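You operate a simulated robot arm through the tools that you are given. There is no shell and no other tool.

The job below is to be done with a simulated two-armed robot. You get a single attempt, and the scene is never put back.

## Task
Take the blue towel from the top of the blue work stand and lay it out flat on the white folding table.

The check looks at the end state, three seconds after you hand in, the way a careful person would. Anything else that was tipped, shoved, dropped, spilled or broken makes it a failure. Flat cloth is picked up by pressing the open fingertips on it (5 to 10 N) and closing them slowly along it; thin cloth reads only 2 to 8 mm in the jaws.

## Robot
Two 6-joint arms with two-finger grippers on one trunk, on a base that moves. Base frame: it is fixed to the floor where the robot stands at the start and does not move with it; the origin is under the middle of the robot, x ahead of it, y to its left, z up. Units: m, degrees, N and s.
The left shoulder is at the start at [0.061, 0.143, 0.75], the right one opposite. With the tool pointing down near the work surface each hand reaches from about 0.28 to 0.7 m from the robot's upright axis, wherever it stands, measured 20 degrees to its own side. Places, roughly: blue towel [-2.75, 1.25, 0.75]; white folding table [-2.5, -1, 0.8]. Payload 2.45 kg a hand.
Tool frame (each hand has its own): the origin (TCP) lies between the finger pads and is the grasp point; the fingertips stand 0.026 m ahead of it; z points along the fingers, y is the line along which they close. The gripper opens to 0.096 m; its body begins 0.069 m behind the TCP.
Orientation is told as [roll, pitch, yaw] about the base's x, y, z axes, in that order, counted from this pose: with the fingers straight down and closing along the base's y, the tool's x points along the base's -x, its y along +y and its z along -z.

## Interface
- The arms move only by the tool jog_arm. It takes "left_series", "right_series" or both (then of equal length, played together; a hand with none holds still); each is a list of rows, each a list of 7 numbers: the shift along the tool's x, y, z in mm, then the turn, a rotation vector about the tool's x, y, z in degrees, then the gripper command, from -1 (fully open) to 1 (shut), values between in proportion. In form: [[dx, dy, dz, ax, ay, az, gripper], ...]. A call has 1 to 20 rows; each row shifts and turns the commanded pose from where the row before left it, along the tool's axes as they then stand. Rows are played at 5 a second. More than 0.05 m and 8.6 degrees between two rows, or a gripper value outside its range, and nothing of the call is played. A pose out of reach is approached as far as the arm can. The call stops where the force on the tool passes 40 N (or 10 N more than at its start, if that is more) or the arm is blocked; 0.2 s more then pass. The fingers move at their own pace (about 0.0799 m/s each) and stop on an object; they squeeze with about 23 N. The grip force told is the motor's: it shows also when the fingers shut on nothing. Time passes only in rows, and 0.2 s behind the last, so rows that do not move let the fingers close. The reply holds the time, the measured pose of the TCP, the force on the tool along the base axes, the opening and the grip force, in the units named above and with some noise, with the torque about the TCP (base axes, N m) and any sound that the robot's microphone picked up.
- Cameras (640 x 400 px; columns grow to the right, rows downward): "scene" is now at [0.1431, 0.0122, 1.3631]; the picture's right is [0.14, -0.99, -0.00], its down [-0.66, -0.09, -0.75] and it looks along [0.74, 0.10, -0.67] (base axes); focal length 259 px, centre (320, 200). "left" rides on the left gripper at [0.082, -0.003, -0.098] in its tool frame; the picture's right is [0.04, 1.00, 0.00], its down [-0.73, 0.03, -0.68] and it looks along [-0.68, 0.03, 0.73] (tool axes); focal length 256 px, centre (320, 200). "right" rides on the right gripper at [0.082, 0.003, -0.098] in its tool frame; the picture's right is [-0.04, 1.00, 0.00], its down [-0.73, -0.03, -0.68] and it looks along [-0.68, -0.03, 0.73] (tool axes); focal length 256 px, centre (320, 200). There is no depth. A picture from a camera that has moved, and an enlarged one, comes with that camera's place and axes in the base frame and with its lens.
- camera(camera): a new picture of that camera. It takes no simulated time.
- move_column(by): slides the trunk up (or, below 0, down) by that many m; the arms and the scene camera ride with it, the base frame stays. It gives what a move gives, with no picture.
- drive_base(legs): drives the robot by 1 to 6 legs, each [ahead, turn to the left] in m and degrees, along the robot's own axes; the way and the turn of a leg run together, so that a leg with both is an arc; at most 1.5 m and 180 degrees a leg. The arms and the cameras ride along, it lands a little off, and it stops where it bumps. It gives what a move gives.
- turn_head(pan, tilt): turns the head with the scene camera to pan (to the left, within 86 degrees either way) and tilt (down, from -29 to 69), counted from straight ahead of the robot. It gives what a move gives.
- inspect(camera, box): a new picture of the part [left, top, right, bottom] of that camera's present view, enlarged. It takes no simulated time.
- hand_in(): hands the job in; it is judged then, once.

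Places have to be worked out from the pictures, the camera data and where the tool is seen. Open the grippers and draw the arms clear of the work before you hand the job in, unless the task says otherwise.

The tools are called after "Request:" as a command line: name --argument value ..., lists and objects as JSON in quotes. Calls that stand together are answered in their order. jog_arm: Moves the arms, as the interface text tells. Its arguments: {"type":"object","properties":{"left_series":{"type":"array","items":{"type":"array","items":{"type":"number"}}},"right_series":{"type":"array","items":{"type":"array","items":{"type":"number"}}}},"required":[]} The other tools are called the same way: move_column (by) moves the trunk up or down; drive_base (legs) drives the base; turn_head (pan, tilt) turns the head that bears the scene camera; camera (camera) takes a picture; inspect (camera, box) takes an enlarged picture of a part of a camera's view; hand_in () hands the job in.

At the start:

```text
t: 0.0
left_tcp_pos: [0.4819, 0.1568, 1.0057]
left_tool_rot: [0.0, 0.1, 0.3]
left_contact_force: [-0.2, 0.2, 0.4]
left_moment: [-0.03, 0.02, 0.01]
left_gripper_width: 0.0961
left_finger_force: 0.1
right_tcp_pos: [0.549, -0.1914, 0.9151]
right_tool_rot: [0.0, 0.0, 0.2]
right_contact_force: [0.4, -0.1, 0.0]
right_moment: [0.03, 0.01, -0.01]
right_gripper_width: 0.0959
right_finger_force: 0.0
trunk travel left (down, up): [-0.375, 0.215]
robot x, y, heading: [0.0017, 0.0009, -0.0]
head pan, tilt (commanded): [8.0, 41.7]
```

scene: 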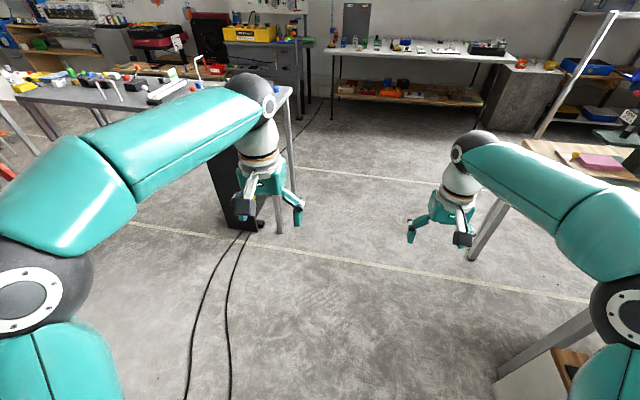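
right: 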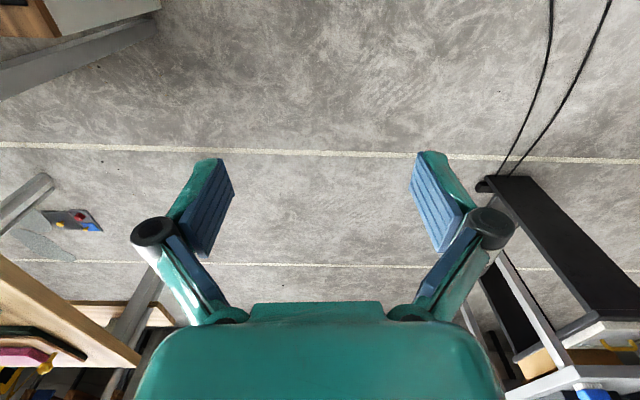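
left: 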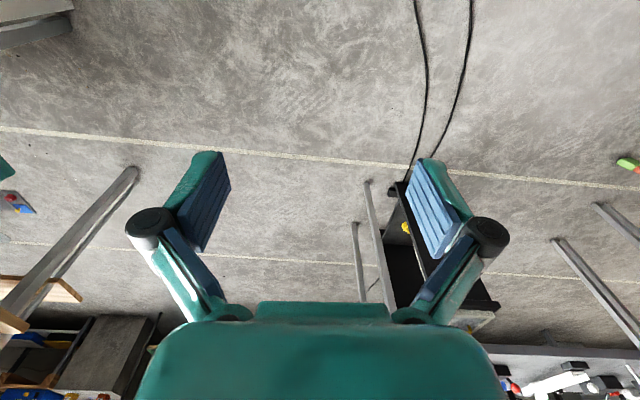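

The scene ahead shows benches left and right; the towel and folding table should be behind me. I turn the head as far left as it goes to look around first.

Request:
turn_head --pan 86 --tilt 25

Request:
camera --camera "scene"

Request:
turn_head --pan -86 --tilt 25

Request:
camera --camera "scene"

```text
t: 1.5
left_tcp_pos: [0.48, 0.157, 1.0067]
left_tool_rot: [0.0, 0.0, 0.4]
left_contact_force: [-0.3, -0.5, 0.4]
left_moment: [-0.01, 0.01, 0.02]
left_gripper_width: 0.0962
left_finger_force: 0.1
right_tcp_pos: [0.5478, -0.1908, 0.9148]
right_tool_rot: [0.1, -0.1, 0.3]
right_contact_force: [-0.2, -0.3, 0.1]
right_moment: [0.0, 0.02, -0.03]
right_gripper_width: 0.0959
right_finger_force: 0.1
trunk travel left (down, up): [-0.375, 0.215]
robot x, y, heading: [-0.0009, 0.0024, 0.0]
head pan, tilt (commanded): [85.9, 25.0]
```

```text
taken
camera scene: at [0.0667, 0.0924, 1.389], right [1.0, -0.07, 0.0], down [-0.03, -0.42, -0.91], along [0.06, 0.9, -0.42], focal length 259 px, centre (320, 200)
```

scene: 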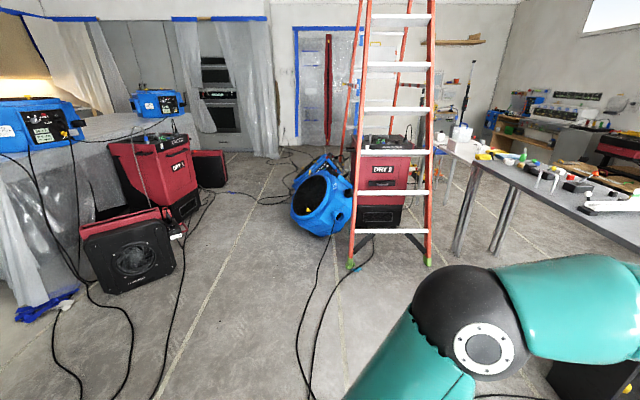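

```text
t: 4.1
left_tcp_pos: [0.4827, 0.1571, 1.0063]
left_tool_rot: [-0.1, 0.0, 0.2]
left_contact_force: [-0.1, 0.3, 0.0]
left_moment: [0.0, -0.03, 0.02]
left_gripper_width: 0.0961
left_finger_force: 0.1
right_tcp_pos: [0.5484, -0.1923, 0.9154]
right_tool_rot: [0.0, 0.0, 0.3]
right_contact_force: [0.6, 0.5, -0.2]
right_moment: [0.03, 0.0, 0.01]
right_gripper_width: 0.0962
right_finger_force: 0.0
trunk travel left (down, up): [-0.375, 0.215]
robot x, y, heading: [0.0025, 0.0008, 0.3]
head pan, tilt (commanded): [-85.9, 25.0]
```

```text
taken
camera scene: at [0.0667, -0.0914, 1.389], right [-1.0, -0.07, 0.0], down [-0.03, 0.42, -0.91], along [0.06, -0.9, -0.42], focal length 259 px, centre (320, 200)
```

scene: 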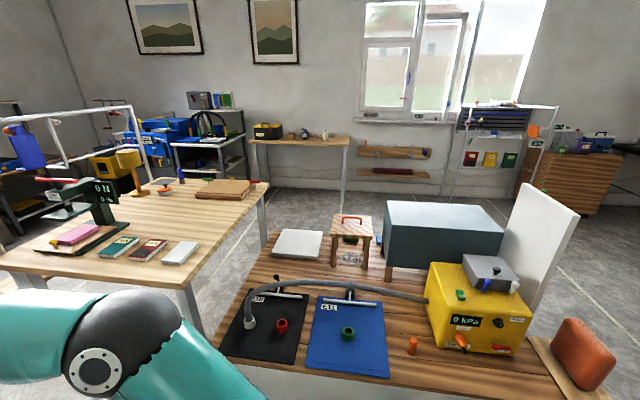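

Right behind/right is a crowded bench near y≈-0.45, while the left side is open. I turn 90° to the left in place to then view the rear half of the room.

Request:
drive_base --legs '[[0, 90]]'

Request:
turn_head --pan 80 --tilt 25

Request:
camera --camera "scene"

Request:
turn_head --pan 20 --tilt 25

Request:
camera --camera "scene"

```text
t: 8.0
left_tcp_pos: [-0.0397, 0.5111, 1.0066]
left_tool_rot: [0.0, 0.1, 77.2]
left_contact_force: [0.1, 0.0, 0.7]
left_moment: [0.02, 0.04, 0.04]
left_gripper_width: 0.0959
left_finger_force: 0.0
right_tcp_pos: [0.3148, 0.4965, 0.9171]
right_tool_rot: [0.0, 0.0, 77.2]
right_contact_force: [0.0, -0.6, -1.3]
right_moment: [0.01, 0.04, 0.0]
right_gripper_width: 0.0961
right_finger_force: 0.0
trunk travel left (down, up): [-0.375, 0.215]
robot x, y, heading: [0.0618, -0.007, 78.9]
head pan, tilt (commanded): [-85.9, 25.0]
stopped in leg 1: the robot was blocked; the commanded pose is now the measured one
```

```text
t: 10.5
left_tcp_pos: [-0.0399, 0.5114, 1.008]
left_tool_rot: [0.1, 0.0, 77.0]
left_contact_force: [-0.2, 0.1, 0.2]
left_moment: [0.0, -0.02, 0.0]
left_gripper_width: 0.0957
left_finger_force: 0.1
right_tcp_pos: [0.3144, 0.4962, 0.9178]
right_tool_rot: [-0.1, 0.1, 77.2]
right_contact_force: [1.1, -0.2, 0.3]
right_moment: [0.02, -0.01, 0.02]
right_gripper_width: 0.0958
right_finger_force: 0.1
trunk travel left (down, up): [-0.375, 0.215]
robot x, y, heading: [0.0593, -0.0143, 78.9]
head pan, tilt (commanded): [80.0, 25.0]
```

```text
taken
camera scene: at [-0.014, 0.0826, 1.389], right [0.36, 0.93, 0.0], down [0.39, -0.15, -0.91], along [-0.85, 0.33, -0.42], focal length 259 px, centre (320, 200)
```

scene: 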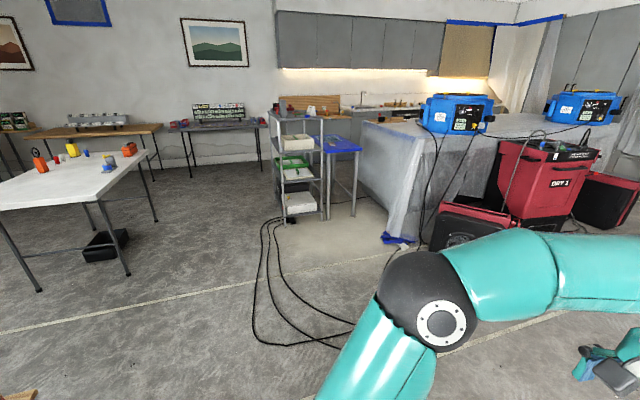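

```text
t: 11.8
left_tcp_pos: [-0.0407, 0.5106, 1.0075]
left_tool_rot: [0.1, 0.0, 77.1]
left_contact_force: [-0.3, -0.5, -0.3]
left_moment: [-0.02, 0.01, -0.01]
left_gripper_width: 0.096
left_finger_force: 0.0
right_tcp_pos: [0.3163, 0.4961, 0.9167]
right_tool_rot: [0.0, 0.0, 77.3]
right_contact_force: [0.0, -0.2, -0.2]
right_moment: [-0.02, 0.01, 0.0]
right_gripper_width: 0.0957
right_finger_force: 0.1
trunk travel left (down, up): [-0.375, 0.215]
robot x, y, heading: [0.0607, -0.0115, 78.8]
head pan, tilt (commanded): [20.0, 25.0]
```

```text
taken
camera scene: at [0.0577, 0.1403, 1.3889], right [0.99, 0.15, 0.0], down [0.07, -0.42, -0.91], along [-0.14, 0.9, -0.42], focal length 259 px, centre (320, 200)
```

scene: 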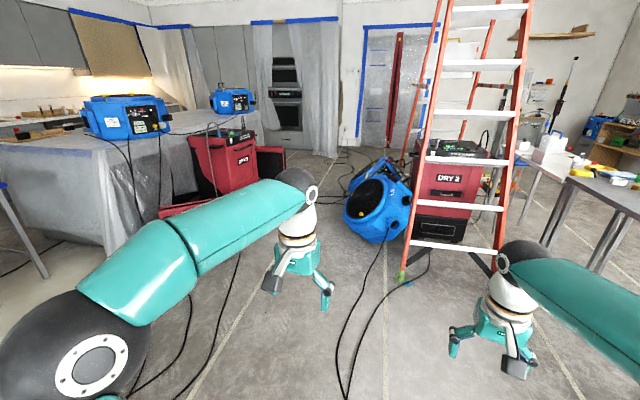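

The turn stopped at 79° because the base's back end touched the bench behind. I'll drive ahead 0.5 m into the open floor, then turn left further toward the towel side.

Request:
drive_base --legs '[[0.5, 0]]'

Request:
turn_head --pan -86 --tilt 30

Request:
camera --camera "scene"

```text
t: 14.8
left_tcp_pos: [0.0543, 1.0009, 1.0069]
left_tool_rot: [0.0, 0.0, 77.4]
left_contact_force: [-1.0, 0.0, -0.3]
left_moment: [0.01, -0.01, 0.0]
left_gripper_width: 0.0959
left_finger_force: 0.0
right_tcp_pos: [0.4094, 0.9888, 0.9166]
right_tool_rot: [0.0, 0.0, 77.5]
right_contact_force: [0.2, -0.5, -0.2]
right_moment: [-0.01, -0.05, -0.01]
right_gripper_width: 0.0961
right_finger_force: 0.1
trunk travel left (down, up): [-0.375, 0.215]
robot x, y, heading: [0.1573, 0.483, 78.8]
head pan, tilt (commanded): [20.0, 25.0]
```

```text
t: 16.6
left_tcp_pos: [0.0547, 1.001, 1.0076]
left_tool_rot: [0.0, 0.1, 77.4]
left_contact_force: [-0.7, 0.2, 0.4]
left_moment: [0.0, 0.02, -0.01]
left_gripper_width: 0.0958
left_finger_force: 0.1
right_tcp_pos: [0.4084, 0.9881, 0.917]
right_tool_rot: [0.1, 0.0, 77.3]
right_contact_force: [0.6, 0.0, 0.7]
right_moment: [0.03, 0.0, -0.01]
right_gripper_width: 0.0964
right_finger_force: 0.2
trunk travel left (down, up): [-0.375, 0.215]
robot x, y, heading: [0.1551, 0.477, 79.1]
head pan, tilt (commanded): [-85.9, 30.0]
```

```text
taken
camera scene: at [0.2577, 0.5301, 1.381], right [-0.12, -0.99, 0.0], down [-0.5, 0.06, -0.87], along [0.86, -0.1, -0.5], focal length 259 px, centre (320, 200)
```

scene: 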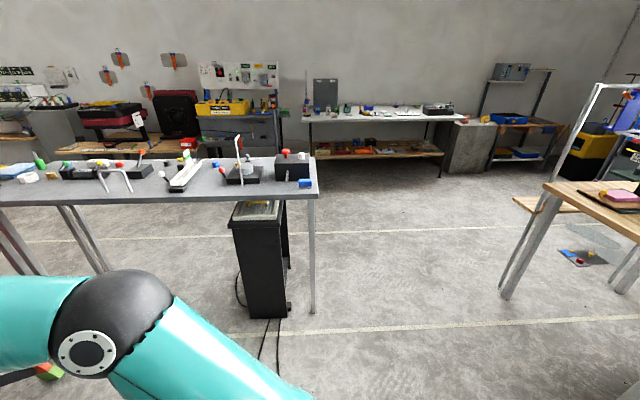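

Nothing there looks disturbed. I now turn left about 90° so that I face toward the stand, and look.

Request:
drive_base --legs '[[0, 90]]'

Request:
turn_head --pan 0 --tilt 20

Request:
camera --camera "scene"

Request:
turn_head --pan 60 --tilt 25

Request:
camera --camera "scene"

```text
t: 20.4
left_tcp_pos: [-0.3778, 0.5026, 1.0079]
left_tool_rot: [0.0, 0.1, 154.1]
left_contact_force: [0.3, 0.0, -0.3]
left_moment: [-0.04, -0.04, 0.0]
left_gripper_width: 0.0963
left_finger_force: 0.1
right_tcp_pos: [-0.2861, 0.8433, 0.9176]
right_tool_rot: [-0.1, -0.1, 154.4]
right_contact_force: [0.5, -0.7, -0.3]
right_moment: [-0.04, -0.01, -0.01]
right_gripper_width: 0.0959
right_finger_force: 0.1
trunk travel left (down, up): [-0.375, 0.215]
robot x, y, heading: [0.1791, 0.5324, 158.0]
head pan, tilt (commanded): [-85.9, 30.0]
stopped in leg 1: the robot was blocked; the commanded pose is now the measured one
```

```text
t: 22.0
left_tcp_pos: [-0.3764, 0.501, 1.0098]
left_tool_rot: [-0.1, 0.0, 154.2]
left_contact_force: [-0.1, -0.3, -0.2]
left_moment: [0.02, -0.01, 0.0]
left_gripper_width: 0.096
left_finger_force: 0.0
right_tcp_pos: [-0.2856, 0.8437, 0.919]
right_tool_rot: [-0.1, 0.0, 154.3]
right_contact_force: [-0.3, -0.1, -0.4]
right_moment: [-0.06, 0.02, 0.01]
right_gripper_width: 0.0959
right_finger_force: 0.0
trunk travel left (down, up): [-0.375, 0.215]
robot x, y, heading: [0.1769, 0.5351, 158.1]
head pan, tilt (commanded): [0.0, 20.0]
```

```text
taken
camera scene: at [0.0358, 0.5943, 1.397], right [0.37, 0.93, 0.0], down [0.32, -0.13, -0.94], along [-0.87, 0.35, -0.34], focal length 259 px, centre (320, 200)
```

scene: 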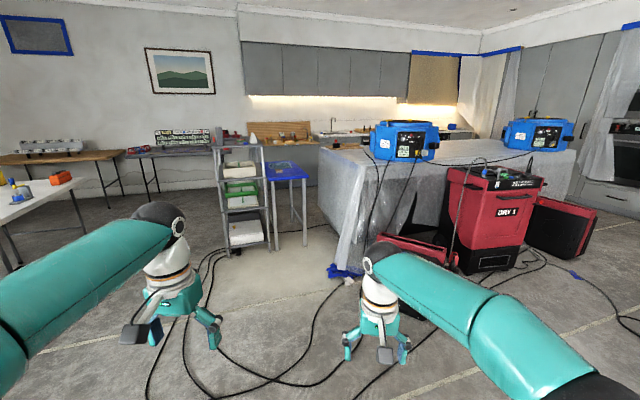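

```text
t: 23.3
left_tcp_pos: [-0.3764, 0.5029, 1.008]
left_tool_rot: [-0.1, 0.1, 154.1]
left_contact_force: [0.8, 0.4, -0.3]
left_moment: [-0.01, 0.0, 0.0]
left_gripper_width: 0.0961
left_finger_force: 0.1
right_tcp_pos: [-0.2845, 0.8439, 0.9183]
right_tool_rot: [0.0, -0.1, 154.2]
right_contact_force: [0.5, 0.2, 0.8]
right_moment: [0.0, 0.01, 0.0]
right_gripper_width: 0.096
right_finger_force: 0.1
trunk travel left (down, up): [-0.375, 0.215]
robot x, y, heading: [0.1758, 0.5367, 158.2]
head pan, tilt (commanded): [60.0, 25.0]
```

```text
taken
camera scene: at [0.0497, 0.5027, 1.389], right [-0.62, 0.79, 0.0], down [0.33, 0.26, -0.91], along [-0.71, -0.56, -0.42], focal length 259 px, centre (320, 200)
```

scene: 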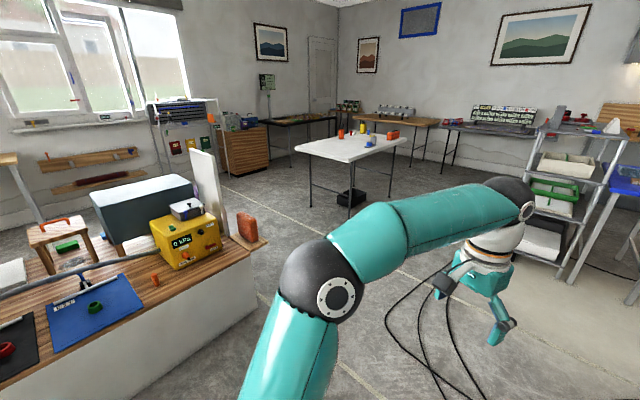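

The turn stopped at 158° (again ~79° of 90°, so it seems to be wheel slip). I enlarge the view of the stand and the table to judge their places.

Request:
turn_head --pan 10 --tilt 20

Request:
inspect --camera "scene" --box '[220, 120, 420, 260]'

Request:
turn_head --pan 50 --tilt 20

Request:
inspect --camera "scene" --box '[220, 90, 420, 215]'

```text
t: 24.5
left_tcp_pos: [-0.3766, 0.5019, 1.0097]
left_tool_rot: [0.0, 0.1, 154.2]
left_contact_force: [0.2, -0.4, 0.1]
left_moment: [-0.02, 0.02, -0.02]
left_gripper_width: 0.0961
left_finger_force: 0.0
right_tcp_pos: [-0.2845, 0.844, 0.918]
right_tool_rot: [0.0, -0.1, 154.4]
right_contact_force: [0.1, 0.2, -0.1]
right_moment: [-0.02, 0.03, 0.0]
right_gripper_width: 0.096
right_finger_force: 0.1
trunk travel left (down, up): [-0.375, 0.215]
robot x, y, heading: [0.1812, 0.5379, 158.1]
head pan, tilt (commanded): [10.0, 20.0]
```

```text
2.86 times, centred on (320, 190) of scene
camera zoom: at [0.0311, 0.5786, 1.397], right [0.21, 0.98, 0.0], down [0.34, -0.07, -0.94], along [-0.92, 0.19, -0.34], focal length 740 px, centre (320, 229)
```

zoom: 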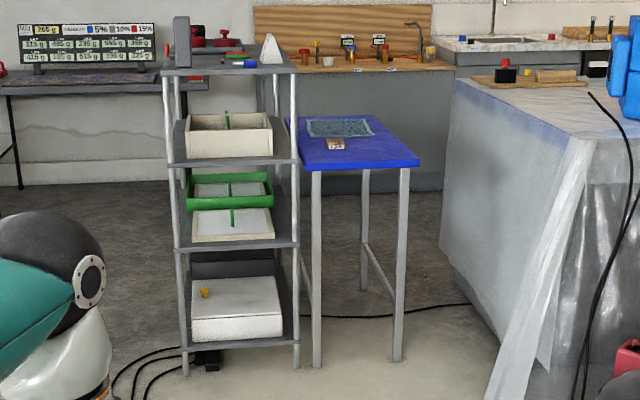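

```text
t: 25.6
left_tcp_pos: [-0.3761, 0.5016, 1.009]
left_tool_rot: [-0.2, 0.0, 154.3]
left_contact_force: [0.3, -0.7, -0.8]
left_moment: [-0.01, -0.01, 0.02]
left_gripper_width: 0.096
left_finger_force: 0.0
right_tcp_pos: [-0.2841, 0.8437, 0.9179]
right_tool_rot: [0.0, -0.2, 154.3]
right_contact_force: [0.1, 0.4, -0.6]
right_moment: [0.01, 0.04, -0.02]
right_gripper_width: 0.0961
right_finger_force: 0.0
trunk travel left (down, up): [-0.375, 0.215]
robot x, y, heading: [0.1789, 0.5323, 158.1]
head pan, tilt (commanded): [50.0, 20.0]
```

```text
3.20 times, centred on (320, 152) of scene
camera zoom: at [0.04, 0.5157, 1.397], right [-0.47, 0.88, 0.0], down [0.3, 0.16, -0.94], along [-0.83, -0.44, -0.34], focal length 828 px, centre (320, 352)
```

zoom: 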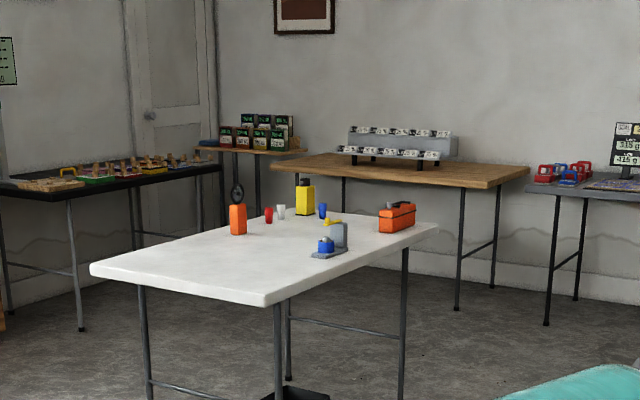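

The blue stand (top ≈ x -2.95…-2.25, y 1.0…1.42) stands right beside a tall grey shelf on its −y side; the towel lies on its farther half with a small tagged object near it. I drive along my heading toward it, then square up to face −x.

Request:
drive_base --legs '[[1.3, 0], [0, 20]]'

Request:
turn_head --pan 0 --tilt 25

Request:
camera --camera "scene"

```text
t: 33.5
left_tcp_pos: [-1.5496, 0.7991, 1.0092]
left_tool_rot: [-0.1, 0.0, 174.3]
left_contact_force: [-1.2, 0.5, -0.4]
left_moment: [-0.04, -0.02, -0.02]
left_gripper_width: 0.0959
left_finger_force: 0.1
right_tcp_pos: [-1.5807, 1.1519, 0.9185]
right_tool_rot: [0.0, 0.0, 174.4]
right_contact_force: [-0.7, -0.3, -0.3]
right_moment: [-0.01, -0.01, -0.01]
right_gripper_width: 0.096
right_finger_force: 0.0
trunk travel left (down, up): [-0.375, 0.215]
robot x, y, heading: [-1.0375, 1.041, 178.2]
head pan, tilt (commanded): [50.0, 20.0]
```

```text
t: 34.6
left_tcp_pos: [-1.5493, 0.7983, 1.0093]
left_tool_rot: [-0.1, -0.1, 174.3]
left_contact_force: [-0.1, 0.3, -0.9]
left_moment: [-0.02, -0.01, 0.01]
left_gripper_width: 0.096
left_finger_force: 0.0
right_tcp_pos: [-1.5809, 1.1507, 0.9176]
right_tool_rot: [0.0, -0.1, 174.4]
right_contact_force: [-0.1, 0.6, 0.2]
right_moment: [0.03, -0.01, 0.0]
right_gripper_width: 0.0958
right_finger_force: 0.1
trunk travel left (down, up): [-0.375, 0.215]
robot x, y, heading: [-1.0371, 1.0372, 178.0]
head pan, tilt (commanded): [0.0, 25.0]
```

```text
taken
camera scene: at [-1.1925, 1.044, 1.3889], right [0.03, 1.0, 0.0], down [0.42, -0.01, -0.91], along [-0.91, 0.03, -0.42], focal length 259 px, centre (320, 200)
```

scene: 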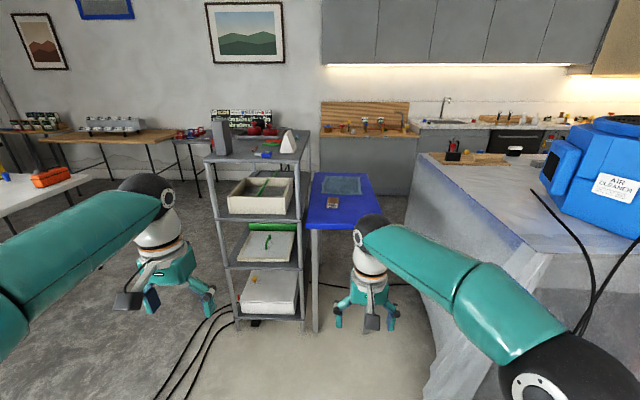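

The readings agree with the pictures (the gripper TCPs project where I see the fingers). I zoom on the stand top to see the towel and the tagged object next to it.

Request:
inspect --camera "scene" --box '[280, 155, 400, 230]'

Request:
inspect --camera "scene" --box '[200, 110, 460, 350]'

```text
5.33 times, centred on (340, 192) of scene
camera zoom: at [-1.1925, 1.044, 1.3889], right [0.03, 1.0, 0.0], down [0.42, -0.01, -0.91], along [-0.91, 0.03, -0.42], focal length 1380 px, centre (213, 240)
```

zoom: 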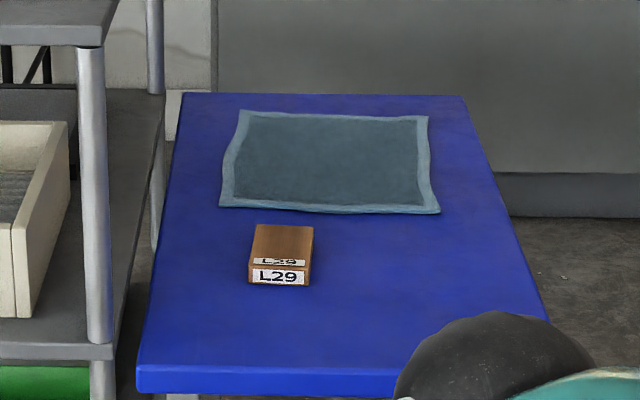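

```text
1.67 times, centred on (330, 230) of scene
camera zoom: at [-1.1925, 1.044, 1.3889], right [0.03, 1.0, 0.0], down [0.42, -0.01, -0.91], along [-0.91, 0.03, -0.42], focal length 431 px, centre (303, 150)
```

zoom: 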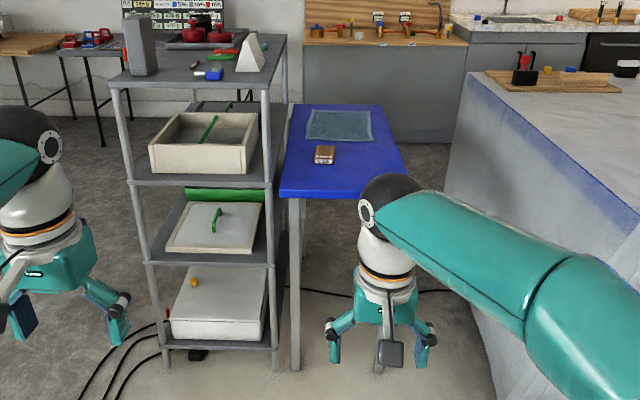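

The block "L29" stands in front of the towel, not on it; towel spans about x −3.0…−2.65, y 1.1…1.4. The shelf hugs the stand's −y side, so I want to check my own footprint (look straight down) and the space behind the stand.

Request:
turn_head --pan 0 --tilt 69

Request:
camera --camera "scene"

Request:
turn_head --pan 35 --tilt 20

Request:
camera --camera "scene"

```text
t: 35.8
left_tcp_pos: [-1.5501, 0.7992, 1.0097]
left_tool_rot: [-0.1, 0.0, 174.3]
left_contact_force: [0.1, 0.7, 0.0]
left_moment: [0.01, -0.01, -0.03]
left_gripper_width: 0.0962
left_finger_force: 0.1
right_tcp_pos: [-1.5807, 1.1503, 0.9181]
right_tool_rot: [0.0, -0.2, 174.4]
right_contact_force: [0.3, 0.2, 0.4]
right_moment: [-0.02, -0.02, -0.04]
right_gripper_width: 0.0961
right_finger_force: 0.1
trunk travel left (down, up): [-0.375, 0.215]
robot x, y, heading: [-1.038, 1.0356, 178.1]
head pan, tilt (commanded): [0.0, 68.8]
```

```text
taken
camera scene: at [-1.1563, 1.0431, 1.3295], right [0.03, 1.0, 0.0], down [0.93, -0.03, -0.36], along [-0.36, 0.01, -0.93], focal length 259 px, centre (320, 200)
```

scene: 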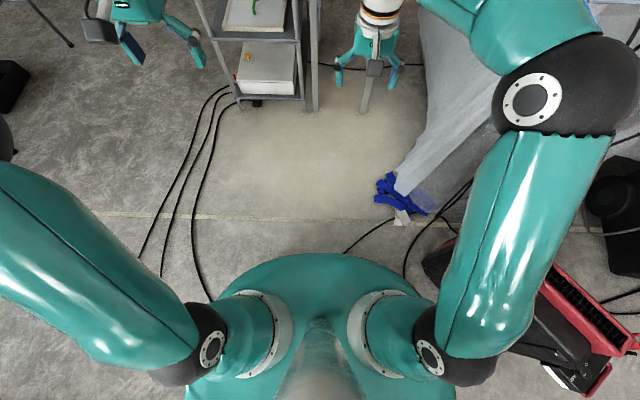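

```text
t: 36.9
left_tcp_pos: [-1.5482, 0.7978, 1.0097]
left_tool_rot: [-0.1, -0.1, 174.3]
left_contact_force: [0.1, 0.0, -0.3]
left_moment: [0.0, 0.02, 0.0]
left_gripper_width: 0.0959
left_finger_force: 0.1
right_tcp_pos: [-1.5809, 1.1511, 0.9183]
right_tool_rot: [0.0, -0.1, 174.5]
right_contact_force: [-0.9, -0.6, -0.2]
right_moment: [0.01, -0.03, 0.0]
right_gripper_width: 0.0962
right_finger_force: 0.0
trunk travel left (down, up): [-0.375, 0.215]
robot x, y, heading: [-1.0385, 1.038, 178.3]
head pan, tilt (commanded): [35.0, 20.0]
```

```text
taken
camera scene: at [-1.1784, 0.9904, 1.3969], right [-0.55, 0.84, 0.0], down [0.29, 0.19, -0.94], along [-0.79, -0.51, -0.34], focal length 259 px, centre (320, 200)
```

scene: 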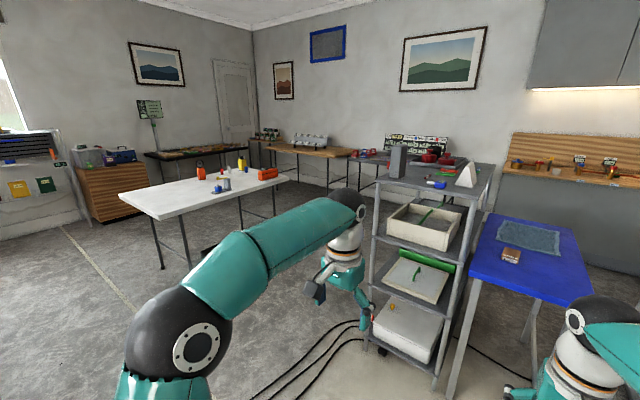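

The base stays within ~0.3 m of the axis; the shelf would obstruct the left arm from the front, so I will go round behind the stand (free floor between x≈−3.05 and the cabinets at ≈−4.25) and take the towel's far edge with both hands. First I raise the trunk and draw the arms in for the drive.

Request:
move_column --by 0.2

Request:
jog_arm --left_series '[[26, -15, 0, 0, 0, -0.95, -1], [26, -15, 0, 0, 0, -0.95, -1], [26, -15, 0, 0, 0, -0.95, -1], [26, -15, 0, 0, 0, -0.95, -1], [0, 0, 0, 0, 0, 0, -1]]' --right_series '[[36, -26, 0, 0, 0, -0.95, -1], [36, -26, 0, 0, 0, -0.95, -1], [36, -26, 0, 0, 0, -0.95, -1], [36, -26, 0, 0, 0, -0.95, -1], [0, 0, 0, 0, 0, 0, -1]]'

Request:
turn_head --pan 30 --tilt 30

Request:
camera --camera "scene"

```text
t: 39.1
left_tcp_pos: [-1.5499, 0.7978, 1.2088]
left_tool_rot: [-0.1, 0.0, 174.3]
left_contact_force: [0.5, 1.1, 0.1]
left_moment: [0.01, -0.02, 0.0]
left_gripper_width: 0.0958
left_finger_force: 0.0
right_tcp_pos: [-1.5816, 1.1505, 1.1185]
right_tool_rot: [0.0, -0.1, 174.4]
right_contact_force: [-0.2, 0.2, -0.3]
right_moment: [-0.04, 0.02, 0.0]
right_gripper_width: 0.096
right_finger_force: 0.0
trunk travel left (down, up): [-0.575, 0.015]
robot x, y, heading: [-1.0416, 1.0368, 178.0]
head pan, tilt (commanded): [35.0, 20.0]
```

```text
t: 40.3
left_tcp_pos: [-1.4433, 0.8512, 1.2081]
left_tool_rot: [-0.1, 0.1, 178.2]
left_contact_force: [-0.1, -0.1, -0.5]
left_moment: [0.01, -0.05, 0.03]
left_gripper_width: 0.0961
left_finger_force: 0.2
right_tcp_pos: [-1.43, 1.2439, 1.119]
right_tool_rot: [0.0, 0.0, 178.2]
right_contact_force: [0.1, -0.3, 0.0]
right_moment: [0.01, -0.04, -0.02]
right_gripper_width: 0.096
right_finger_force: 0.1
trunk travel left (down, up): [-0.575, 0.015]
robot x, y, heading: [-1.0396, 1.0393, 178.2]
head pan, tilt (commanded): [35.0, 20.0]
```

```text
t: 41.0
left_tcp_pos: [-1.4403, 0.853, 1.2094]
left_tool_rot: [0.0, 0.0, 178.0]
left_contact_force: [0.5, -0.8, 0.2]
left_moment: [-0.01, -0.03, -0.02]
left_gripper_width: 0.0958
left_finger_force: 0.0
right_tcp_pos: [-1.4285, 1.2445, 1.1203]
right_tool_rot: [0.0, -0.2, 178.2]
right_contact_force: [0.9, -0.2, 0.7]
right_moment: [-0.02, 0.01, 0.0]
right_gripper_width: 0.096
right_finger_force: 0.0
trunk travel left (down, up): [-0.575, 0.015]
robot x, y, heading: [-1.0397, 1.0401, 178.4]
head pan, tilt (commanded): [30.0, 30.0]
```

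```text
taken
camera scene: at [-1.1794, 0.9985, 1.5811], right [-0.47, 0.88, 0.0], down [0.44, 0.24, -0.87], along [-0.76, -0.41, -0.5], focal length 259 px, centre (320, 200)
```

scene: 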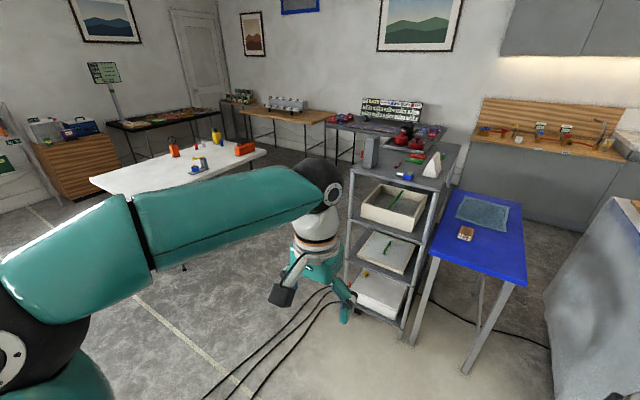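

Arms are drawn in and raised. I turn left toward the aisle between the shelf and the white table, then drive to about (−2.0, 0.07).

Request:
drive_base --legs '[[0, 24], [0, 24], [1.3, 0]]'

Request:
turn_head --pan -45 --tilt 25

Request:
camera --camera "scene"

Request:
turn_head --pan 20 --tilt 35

Request:
camera --camera "scene"

```text
t: 50.4
left_tcp_pos: [-2.0723, -0.3242, 1.2088]
left_tool_rot: [0.0, 0.0, -134.1]
left_contact_force: [-0.7, 0.4, 0.3]
left_moment: [0.01, -0.02, 0.02]
left_gripper_width: 0.0961
left_finger_force: 0.0
right_tcp_pos: [-2.3554, -0.0511, 1.1184]
right_tool_rot: [0.0, 0.0, -134.0]
right_contact_force: [1.0, 0.4, -0.1]
right_moment: [-0.03, 0.01, -0.03]
right_gripper_width: 0.0962
right_finger_force: 0.0
trunk travel left (down, up): [-0.575, 0.015]
robot x, y, heading: [-1.9418, 0.1007, -134.1]
head pan, tilt (commanded): [30.0, 30.0]
```

```text
t: 51.9
left_tcp_pos: [-2.0728, -0.3234, 1.2096]
left_tool_rot: [-0.1, 0.1, -134.1]
left_contact_force: [-0.2, -0.4, -0.4]
left_moment: [0.01, 0.06, 0.01]
left_gripper_width: 0.096
left_finger_force: 0.1
right_tcp_pos: [-2.3546, -0.05, 1.1202]
right_tool_rot: [0.0, -0.1, -134.1]
right_contact_force: [0.5, -0.4, 1.0]
right_moment: [-0.01, -0.01, 0.01]
right_gripper_width: 0.096
right_finger_force: 0.1
trunk travel left (down, up): [-0.575, 0.015]
robot x, y, heading: [-1.941, 0.1052, -134.0]
head pan, tilt (commanded): [-45.0, 25.0]
```

```text
taken
camera scene: at [-2.0776, 0.0578, 1.589], right [-0.02, 1.0, 0.0], down [0.42, 0.01, -0.91], along [-0.91, -0.02, -0.42], focal length 259 px, centre (320, 200)
```

scene: 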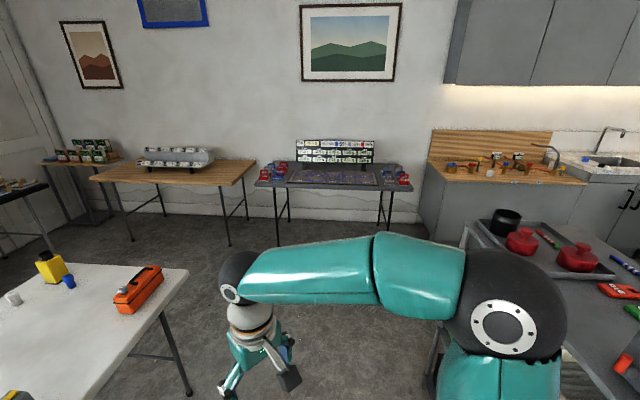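

```text
t: 53.2
left_tcp_pos: [-2.0717, -0.3238, 1.2099]
left_tool_rot: [0.0, -0.1, -134.0]
left_contact_force: [-0.4, 0.6, 0.6]
left_moment: [-0.02, -0.02, -0.03]
left_gripper_width: 0.0962
left_finger_force: 0.1
right_tcp_pos: [-2.355, -0.0498, 1.1206]
right_tool_rot: [-0.1, -0.1, -134.0]
right_contact_force: [0.1, -0.4, -0.3]
right_moment: [0.01, 0.0, 0.0]
right_gripper_width: 0.0963
right_finger_force: 0.0
trunk travel left (down, up): [-0.575, 0.015]
robot x, y, heading: [-1.9418, 0.0998, -134.0]
head pan, tilt (commanded): [20.0, 35.0]
```

```text
taken
camera scene: at [-2.0213, -0.0209, 1.5732], right [-0.91, 0.41, 0.0], down [0.23, 0.52, -0.82], along [-0.33, -0.75, -0.57], focal length 259 px, centre (320, 200)
```

scene: 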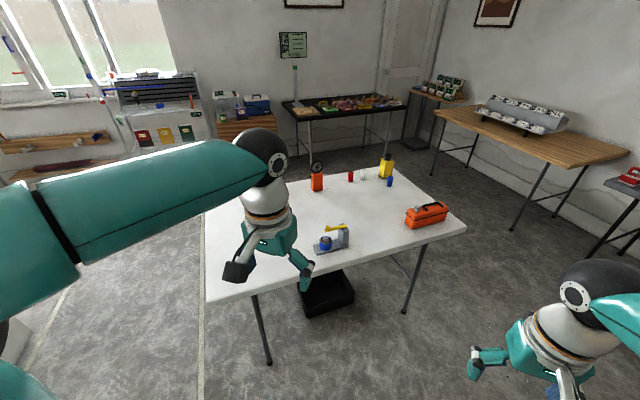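

I can see the white table well: near edge y≈−0.6, clear area x −1.92…−2.25. The aisle ahead is free; I turn to face −x and drive behind the shelf to about x=−3.5.

Request:
drive_base --legs '[[0, -23], [0, -23], [1.5, 0]]'

Request:
turn_head --pan -70 --tilt 30

Request:
camera --camera "scene"

```text
t: 63.4
left_tcp_pos: [-3.8251, -0.0969, 1.2097]
left_tool_rot: [0.1, 0.1, 179.8]
left_contact_force: [0.9, -0.5, -0.7]
left_moment: [-0.03, -0.01, 0.02]
left_gripper_width: 0.0959
left_finger_force: 0.0
right_tcp_pos: [-3.8249, 0.2965, 1.12]
right_tool_rot: [0.1, -0.2, 179.9]
right_contact_force: [0.5, -0.9, -0.2]
right_moment: [0.01, 0.0, 0.0]
right_gripper_width: 0.0959
right_finger_force: 0.1
trunk travel left (down, up): [-0.575, 0.015]
robot x, y, heading: [-3.4281, 0.1022, 179.9]
head pan, tilt (commanded): [20.0, 35.0]
```

```text
t: 65.0
left_tcp_pos: [-3.8251, -0.0967, 1.2105]
left_tool_rot: [-0.1, 0.0, 179.9]
left_contact_force: [-0.5, -0.1, 0.0]
left_moment: [-0.02, -0.01, -0.01]
left_gripper_width: 0.0961
left_finger_force: 0.1
right_tcp_pos: [-3.8248, 0.2965, 1.1201]
right_tool_rot: [0.0, -0.1, 180.0]
right_contact_force: [0.6, 0.5, 0.0]
right_moment: [0.01, 0.01, -0.03]
right_gripper_width: 0.0962
right_finger_force: 0.1
trunk travel left (down, up): [-0.575, 0.015]
robot x, y, heading: [-3.4263, 0.1057, 179.9]
head pan, tilt (commanded): [-70.0, 30.0]
```

```text
taken
camera scene: at [-3.5206, 0.189, 1.581], right [0.94, 0.34, 0.0], down [0.17, -0.47, -0.87], along [-0.3, 0.81, -0.5], focal length 259 px, centre (320, 200)
```

scene: 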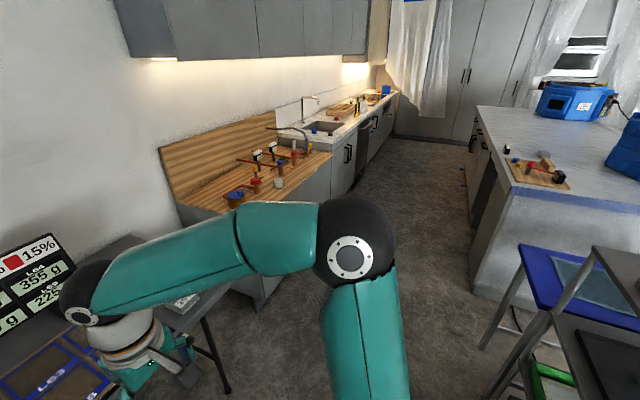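

The aisle behind the stand is clear up to the cabinet end at about (−4.35, 1.15). I turn right to ~97° heading and drive to roughly (−3.58, 1.27).

Request:
drive_base --legs '[[0, -28], [0, -28], [0, -27]]'

Request:
turn_head --pan 0 --tilt 35

Request:
camera --camera "scene"

```text
t: 70.0
left_tcp_pos: [-3.685, 0.4727, 1.211]
left_tool_rot: [0.1, 0.1, 98.6]
left_contact_force: [1.2, 0.7, 0.0]
left_moment: [-0.04, 0.07, 0.01]
left_gripper_width: 0.0961
left_finger_force: 0.1
right_tcp_pos: [-3.2964, 0.5319, 1.1207]
right_tool_rot: [0.1, -0.1, 98.7]
right_contact_force: [1.1, -0.8, -1.3]
right_moment: [-0.01, 0.05, 0.02]
right_gripper_width: 0.0959
right_finger_force: 0.1
trunk travel left (down, up): [-0.575, 0.015]
robot x, y, heading: [-3.4755, 0.1006, 96.9]
head pan, tilt (commanded): [-70.0, 30.0]
stopped in leg 3: the robot was blocked; the commanded pose is now the measured one
```

```text
t: 71.4
left_tcp_pos: [-3.6869, 0.471, 1.2116]
left_tool_rot: [-0.1, 0.0, 98.6]
left_contact_force: [-1.1, 0.4, -0.3]
left_moment: [0.03, 0.0, -0.01]
left_gripper_width: 0.0959
left_finger_force: 0.0
right_tcp_pos: [-3.2987, 0.5301, 1.1211]
right_tool_rot: [0.0, -0.1, 98.6]
right_contact_force: [-0.2, 0.0, -0.3]
right_moment: [-0.03, 0.0, -0.01]
right_gripper_width: 0.0959
right_finger_force: 0.0
trunk travel left (down, up): [-0.575, 0.015]
robot x, y, heading: [-3.4788, 0.0961, 97.1]
head pan, tilt (commanded): [0.0, 35.0]
```

```text
taken
camera scene: at [-3.4961, 0.2482, 1.5732], right [0.99, 0.12, 0.0], down [0.07, -0.57, -0.82], along [-0.1, 0.81, -0.57], focal length 259 px, centre (320, 200)
```

scene: 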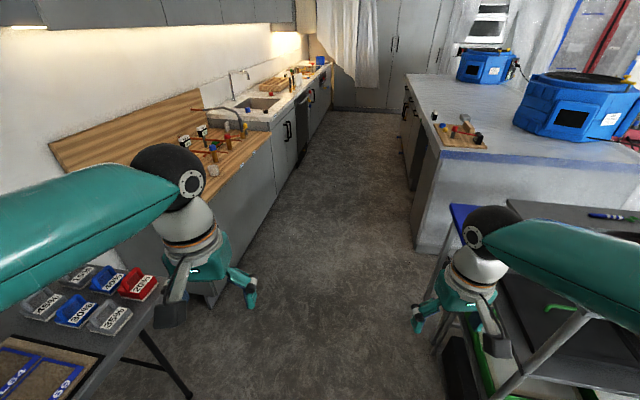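

Heading is 97° and the corridor ahead is free. I drive 1.15 m forward to come behind the stand.

Request:
drive_base --legs '[[1.17, 0]]'

Request:
turn_head --pan -70 --tilt 40

Request:
camera --camera "scene"

```text
t: 77.5
left_tcp_pos: [-3.8271, 1.6407, 1.2111]
left_tool_rot: [-0.1, 0.1, 98.4]
left_contact_force: [0.8, -0.3, 0.3]
left_moment: [0.0, 0.02, -0.01]
left_gripper_width: 0.0959
left_finger_force: 0.0
right_tcp_pos: [-3.4384, 1.6977, 1.1209]
right_tool_rot: [0.0, -0.1, 98.4]
right_contact_force: [-0.9, -0.3, 0.3]
right_moment: [-0.02, -0.01, 0.02]
right_gripper_width: 0.0958
right_finger_force: 0.1
trunk travel left (down, up): [-0.575, 0.015]
robot x, y, heading: [-3.6177, 1.2694, 96.8]
head pan, tilt (commanded): [0.0, 35.0]
```

```text
t: 78.9
left_tcp_pos: [-3.8269, 1.6402, 1.2118]
left_tool_rot: [0.0, 0.0, 98.3]
left_contact_force: [1.4, -0.2, 0.6]
left_moment: [-0.03, 0.0, -0.02]
left_gripper_width: 0.0962
left_finger_force: 0.0
right_tcp_pos: [-3.4375, 1.6985, 1.1218]
right_tool_rot: [0.0, 0.0, 98.4]
right_contact_force: [0.6, 0.5, -0.3]
right_moment: [0.0, -0.01, -0.01]
right_gripper_width: 0.096
right_finger_force: 0.0
trunk travel left (down, up): [-0.575, 0.015]
robot x, y, heading: [-3.6185, 1.274, 96.9]
head pan, tilt (commanded): [-70.0, 40.0]
```

```text
taken
camera scene: at [-3.5507, 1.3676, 1.5657], right [0.45, -0.89, 0.0], down [-0.57, -0.29, -0.77], along [0.68, 0.35, -0.64], focal length 259 px, centre (320, 200)
```

scene: 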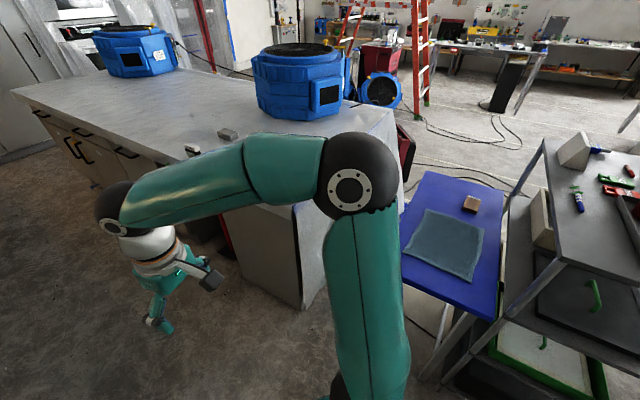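

The towel is in full view from behind. I turn right ~97° to face +x toward the stand's back edge.

Request:
drive_base --legs '[[0, -32], [0, -32], [0, -33]]'

Request:
turn_head --pan 0 --tilt 50

Request:
camera --camera "scene"

```text
t: 84.0
left_tcp_pos: [-3.2697, 1.5183, 1.2128]
left_tool_rot: [0.2, 0.0, 15.0]
left_contact_force: [0.5, -1.2, 0.2]
left_moment: [0.06, 0.06, -0.01]
left_gripper_width: 0.0959
left_finger_force: 0.0
right_tcp_pos: [-3.166, 1.1392, 1.1204]
right_tool_rot: [0.2, 0.0, 15.2]
right_contact_force: [-0.4, -1.2, -0.6]
right_moment: [0.09, 0.06, 0.03]
right_gripper_width: 0.0964
right_finger_force: 0.0
trunk travel left (down, up): [-0.575, 0.015]
robot x, y, heading: [-3.6312, 1.3178, 11.8]
head pan, tilt (commanded): [-70.0, 40.0]
stopped in leg 3: the robot was blocked; the commanded pose is now the measured one
```

```text
t: 85.4
left_tcp_pos: [-3.2709, 1.5218, 1.2134]
left_tool_rot: [0.0, -0.1, 15.0]
left_contact_force: [0.2, -0.7, -0.2]
left_moment: [-0.01, -0.02, 0.0]
left_gripper_width: 0.0959
left_finger_force: 0.1
right_tcp_pos: [-3.1684, 1.142, 1.1216]
right_tool_rot: [0.1, -0.1, 15.0]
right_contact_force: [0.2, -0.1, -0.3]
right_moment: [0.02, -0.02, 0.05]
right_gripper_width: 0.0959
right_finger_force: 0.0
trunk travel left (down, up): [-0.575, 0.015]
robot x, y, heading: [-3.6315, 1.3154, 11.6]
head pan, tilt (commanded): [0.0, 50.0]
```

```text
taken
camera scene: at [-3.4953, 1.3459, 1.5515], right [0.2, -0.98, 0.0], down [-0.75, -0.16, -0.64], along [0.63, 0.13, -0.77], focal length 259 px, centre (320, 200)
```

scene: 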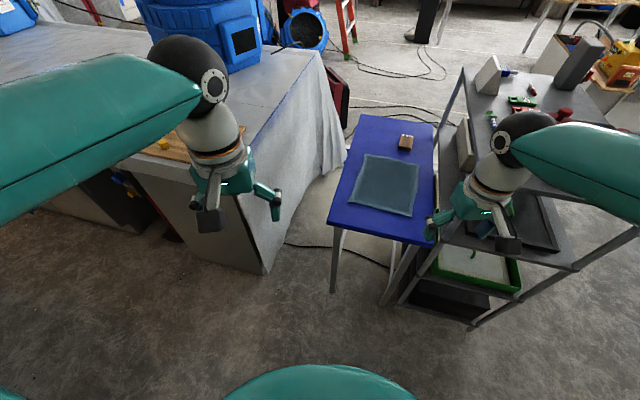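

I am at heading 12°, a bit short, with the towel and stand visible. I enlarge the view to measure the towel's corners and the stand's back edge.

Request:
inspect --camera "scene" --box '[310, 100, 470, 300]'

```text
2.00 times, centred on (390, 200) of scene
camera zoom: at [-3.4953, 1.3459, 1.5515], right [0.2, -0.98, 0.0], down [-0.75, -0.16, -0.64], along [0.63, 0.13, -0.77], focal length 518 px, centre (180, 200)
```

zoom: 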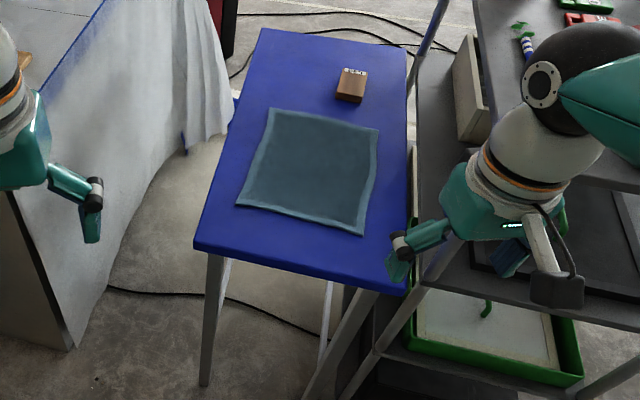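

The towel's near edge runs from about (−2.83, 1.37) to (−2.85, 1.12) and is turned about −7.5°, the stand's back edge lies at x≈−2.94. I turn right 19° to line up with the towel.

Request:
drive_base --legs '[[0, -19]]'

```text
t: 86.9
left_tcp_pos: [-3.2232, 1.3937, 1.2131]
left_tool_rot: [-0.1, -0.1, -4.0]
left_contact_force: [0.5, 0.1, -0.6]
left_moment: [0.02, -0.01, 0.03]
left_gripper_width: 0.0964
left_finger_force: 0.0
right_tcp_pos: [-3.2513, 1.0006, 1.1232]
right_tool_rot: [0.0, -0.2, -4.0]
right_contact_force: [0.2, 0.7, -0.5]
right_moment: [0.01, 0.0, 0.03]
right_gripper_width: 0.0957
right_finger_force: 0.0
trunk travel left (down, up): [-0.575, 0.015]
robot x, y, heading: [-3.626, 1.3256, -7.3]
head pan, tilt (commanded): [0.0, 50.0]
```

Heading is now −7.3°, matching the towel. I bring the right hand inboard and level both hands (≈±0.125 m lateral), then roll forward 0.27 m.

Request:
jog_arm --left_series '[[0, 2, 18, 0, 0, 0.66, -1], [0, 2, 18, 0, 0, 0.66, -1], [0, 2, 18, 0, 0, 0.66, -1], [0, 2, 18, 0, 0, 0.66, -1], [0, 2, 18, 0, 0, 0.66, -1]]' --right_series '[[4, 30, 0, 0, 0, 0.66, -1], [4, 30, 0, 0, 0, 0.66, -1], [4, 30, 0, 0, 0, 0.66, -1], [4, 30, 0, 0, 0, 0.66, -1], [4, 30, 0, 0, 0, 0.66, -1]]'

Request:
drive_base --legs '[[0.26, 0]]'

Request:
turn_head --pan 0 --tilt 62

Request:
camera --camera "scene"

Request:
camera --camera "right"

Request:
camera --camera "left"

```text
t: 88.1
left_tcp_pos: [-3.2229, 1.4045, 1.1212]
left_tool_rot: [-0.2, -0.1, -7.2]
left_contact_force: [0.1, -0.3, 0.3]
left_moment: [-0.07, 0.01, 0.0]
left_gripper_width: 0.096
left_finger_force: 0.0
right_tcp_pos: [-3.2564, 1.1521, 1.1226]
right_tool_rot: [0.0, -0.1, -7.3]
right_contact_force: [0.0, -0.2, 1.2]
right_moment: [-0.01, 0.02, -0.02]
right_gripper_width: 0.096
right_finger_force: 0.1
trunk travel left (down, up): [-0.575, 0.015]
robot x, y, heading: [-3.6272, 1.3306, -7.2]
head pan, tilt (commanded): [0.0, 50.0]
```

```text
t: 90.0
left_tcp_pos: [-2.959, 1.3694, 1.1232]
left_tool_rot: [-0.2, 0.0, -7.3]
left_contact_force: [0.0, 0.1, 0.1]
left_moment: [0.0, 0.0, 0.01]
left_gripper_width: 0.0961
left_finger_force: 0.1
right_tcp_pos: [-2.9939, 1.1172, 1.1214]
right_tool_rot: [0.0, 0.0, -7.4]
right_contact_force: [0.7, 0.1, 0.2]
right_moment: [-0.01, 0.04, 0.0]
right_gripper_width: 0.0959
right_finger_force: 0.0
trunk travel left (down, up): [-0.575, 0.015]
robot x, y, heading: [-3.3703, 1.2968, -7.2]
head pan, tilt (commanded): [0.0, 50.0]
```

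```text
t: 90.8
left_tcp_pos: [-2.9605, 1.3711, 1.1246]
left_tool_rot: [-0.1, -0.1, -7.3]
left_contact_force: [-0.5, 0.1, 0.5]
left_moment: [0.0, -0.04, -0.01]
left_gripper_width: 0.0962
left_finger_force: 0.1
right_tcp_pos: [-2.9967, 1.1173, 1.124]
right_tool_rot: [-0.1, -0.1, -7.3]
right_contact_force: [-0.1, 0.2, -0.7]
right_moment: [0.0, 0.0, 0.02]
right_gripper_width: 0.0961
right_finger_force: 0.1
trunk travel left (down, up): [-0.575, 0.015]
robot x, y, heading: [-3.3661, 1.294, -7.0]
head pan, tilt (commanded): [0.0, 62.0]
```

```text
taken
camera scene: at [-3.244, 1.2802, 1.5367], right [-0.13, -0.99, 0.0], down [-0.88, 0.11, -0.47], along [0.47, -0.06, -0.88], focal length 259 px, centre (320, 200)
```

scene: 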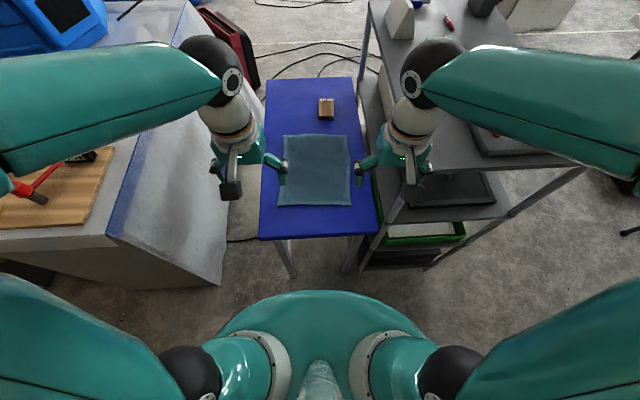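

```text
taken
camera right: at [-3.0765, 1.1332, 1.2215], right [0.17, 0.99, 0.0], down [0.72, -0.12, 0.68], along [0.67, -0.11, -0.73], focal length 256 px, centre (320, 200)
```

right: 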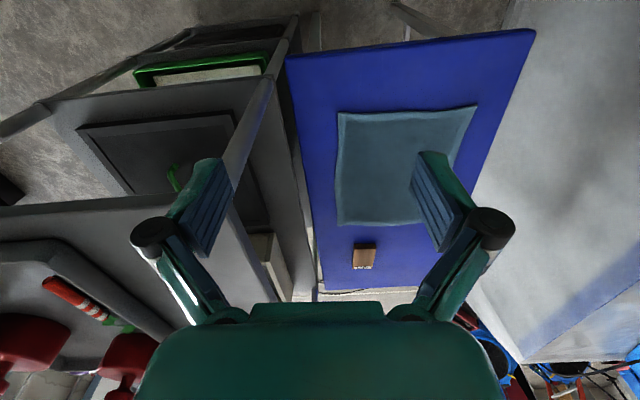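

```text
taken
camera left: at [-3.0445, 1.377, 1.2217], right [0.09, 1.0, 0.0], down [0.73, -0.06, 0.68], along [0.68, -0.06, -0.73], focal length 256 px, centre (320, 200)
```

left: 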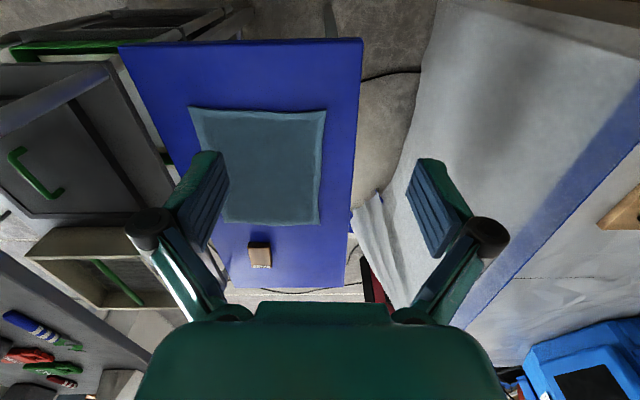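

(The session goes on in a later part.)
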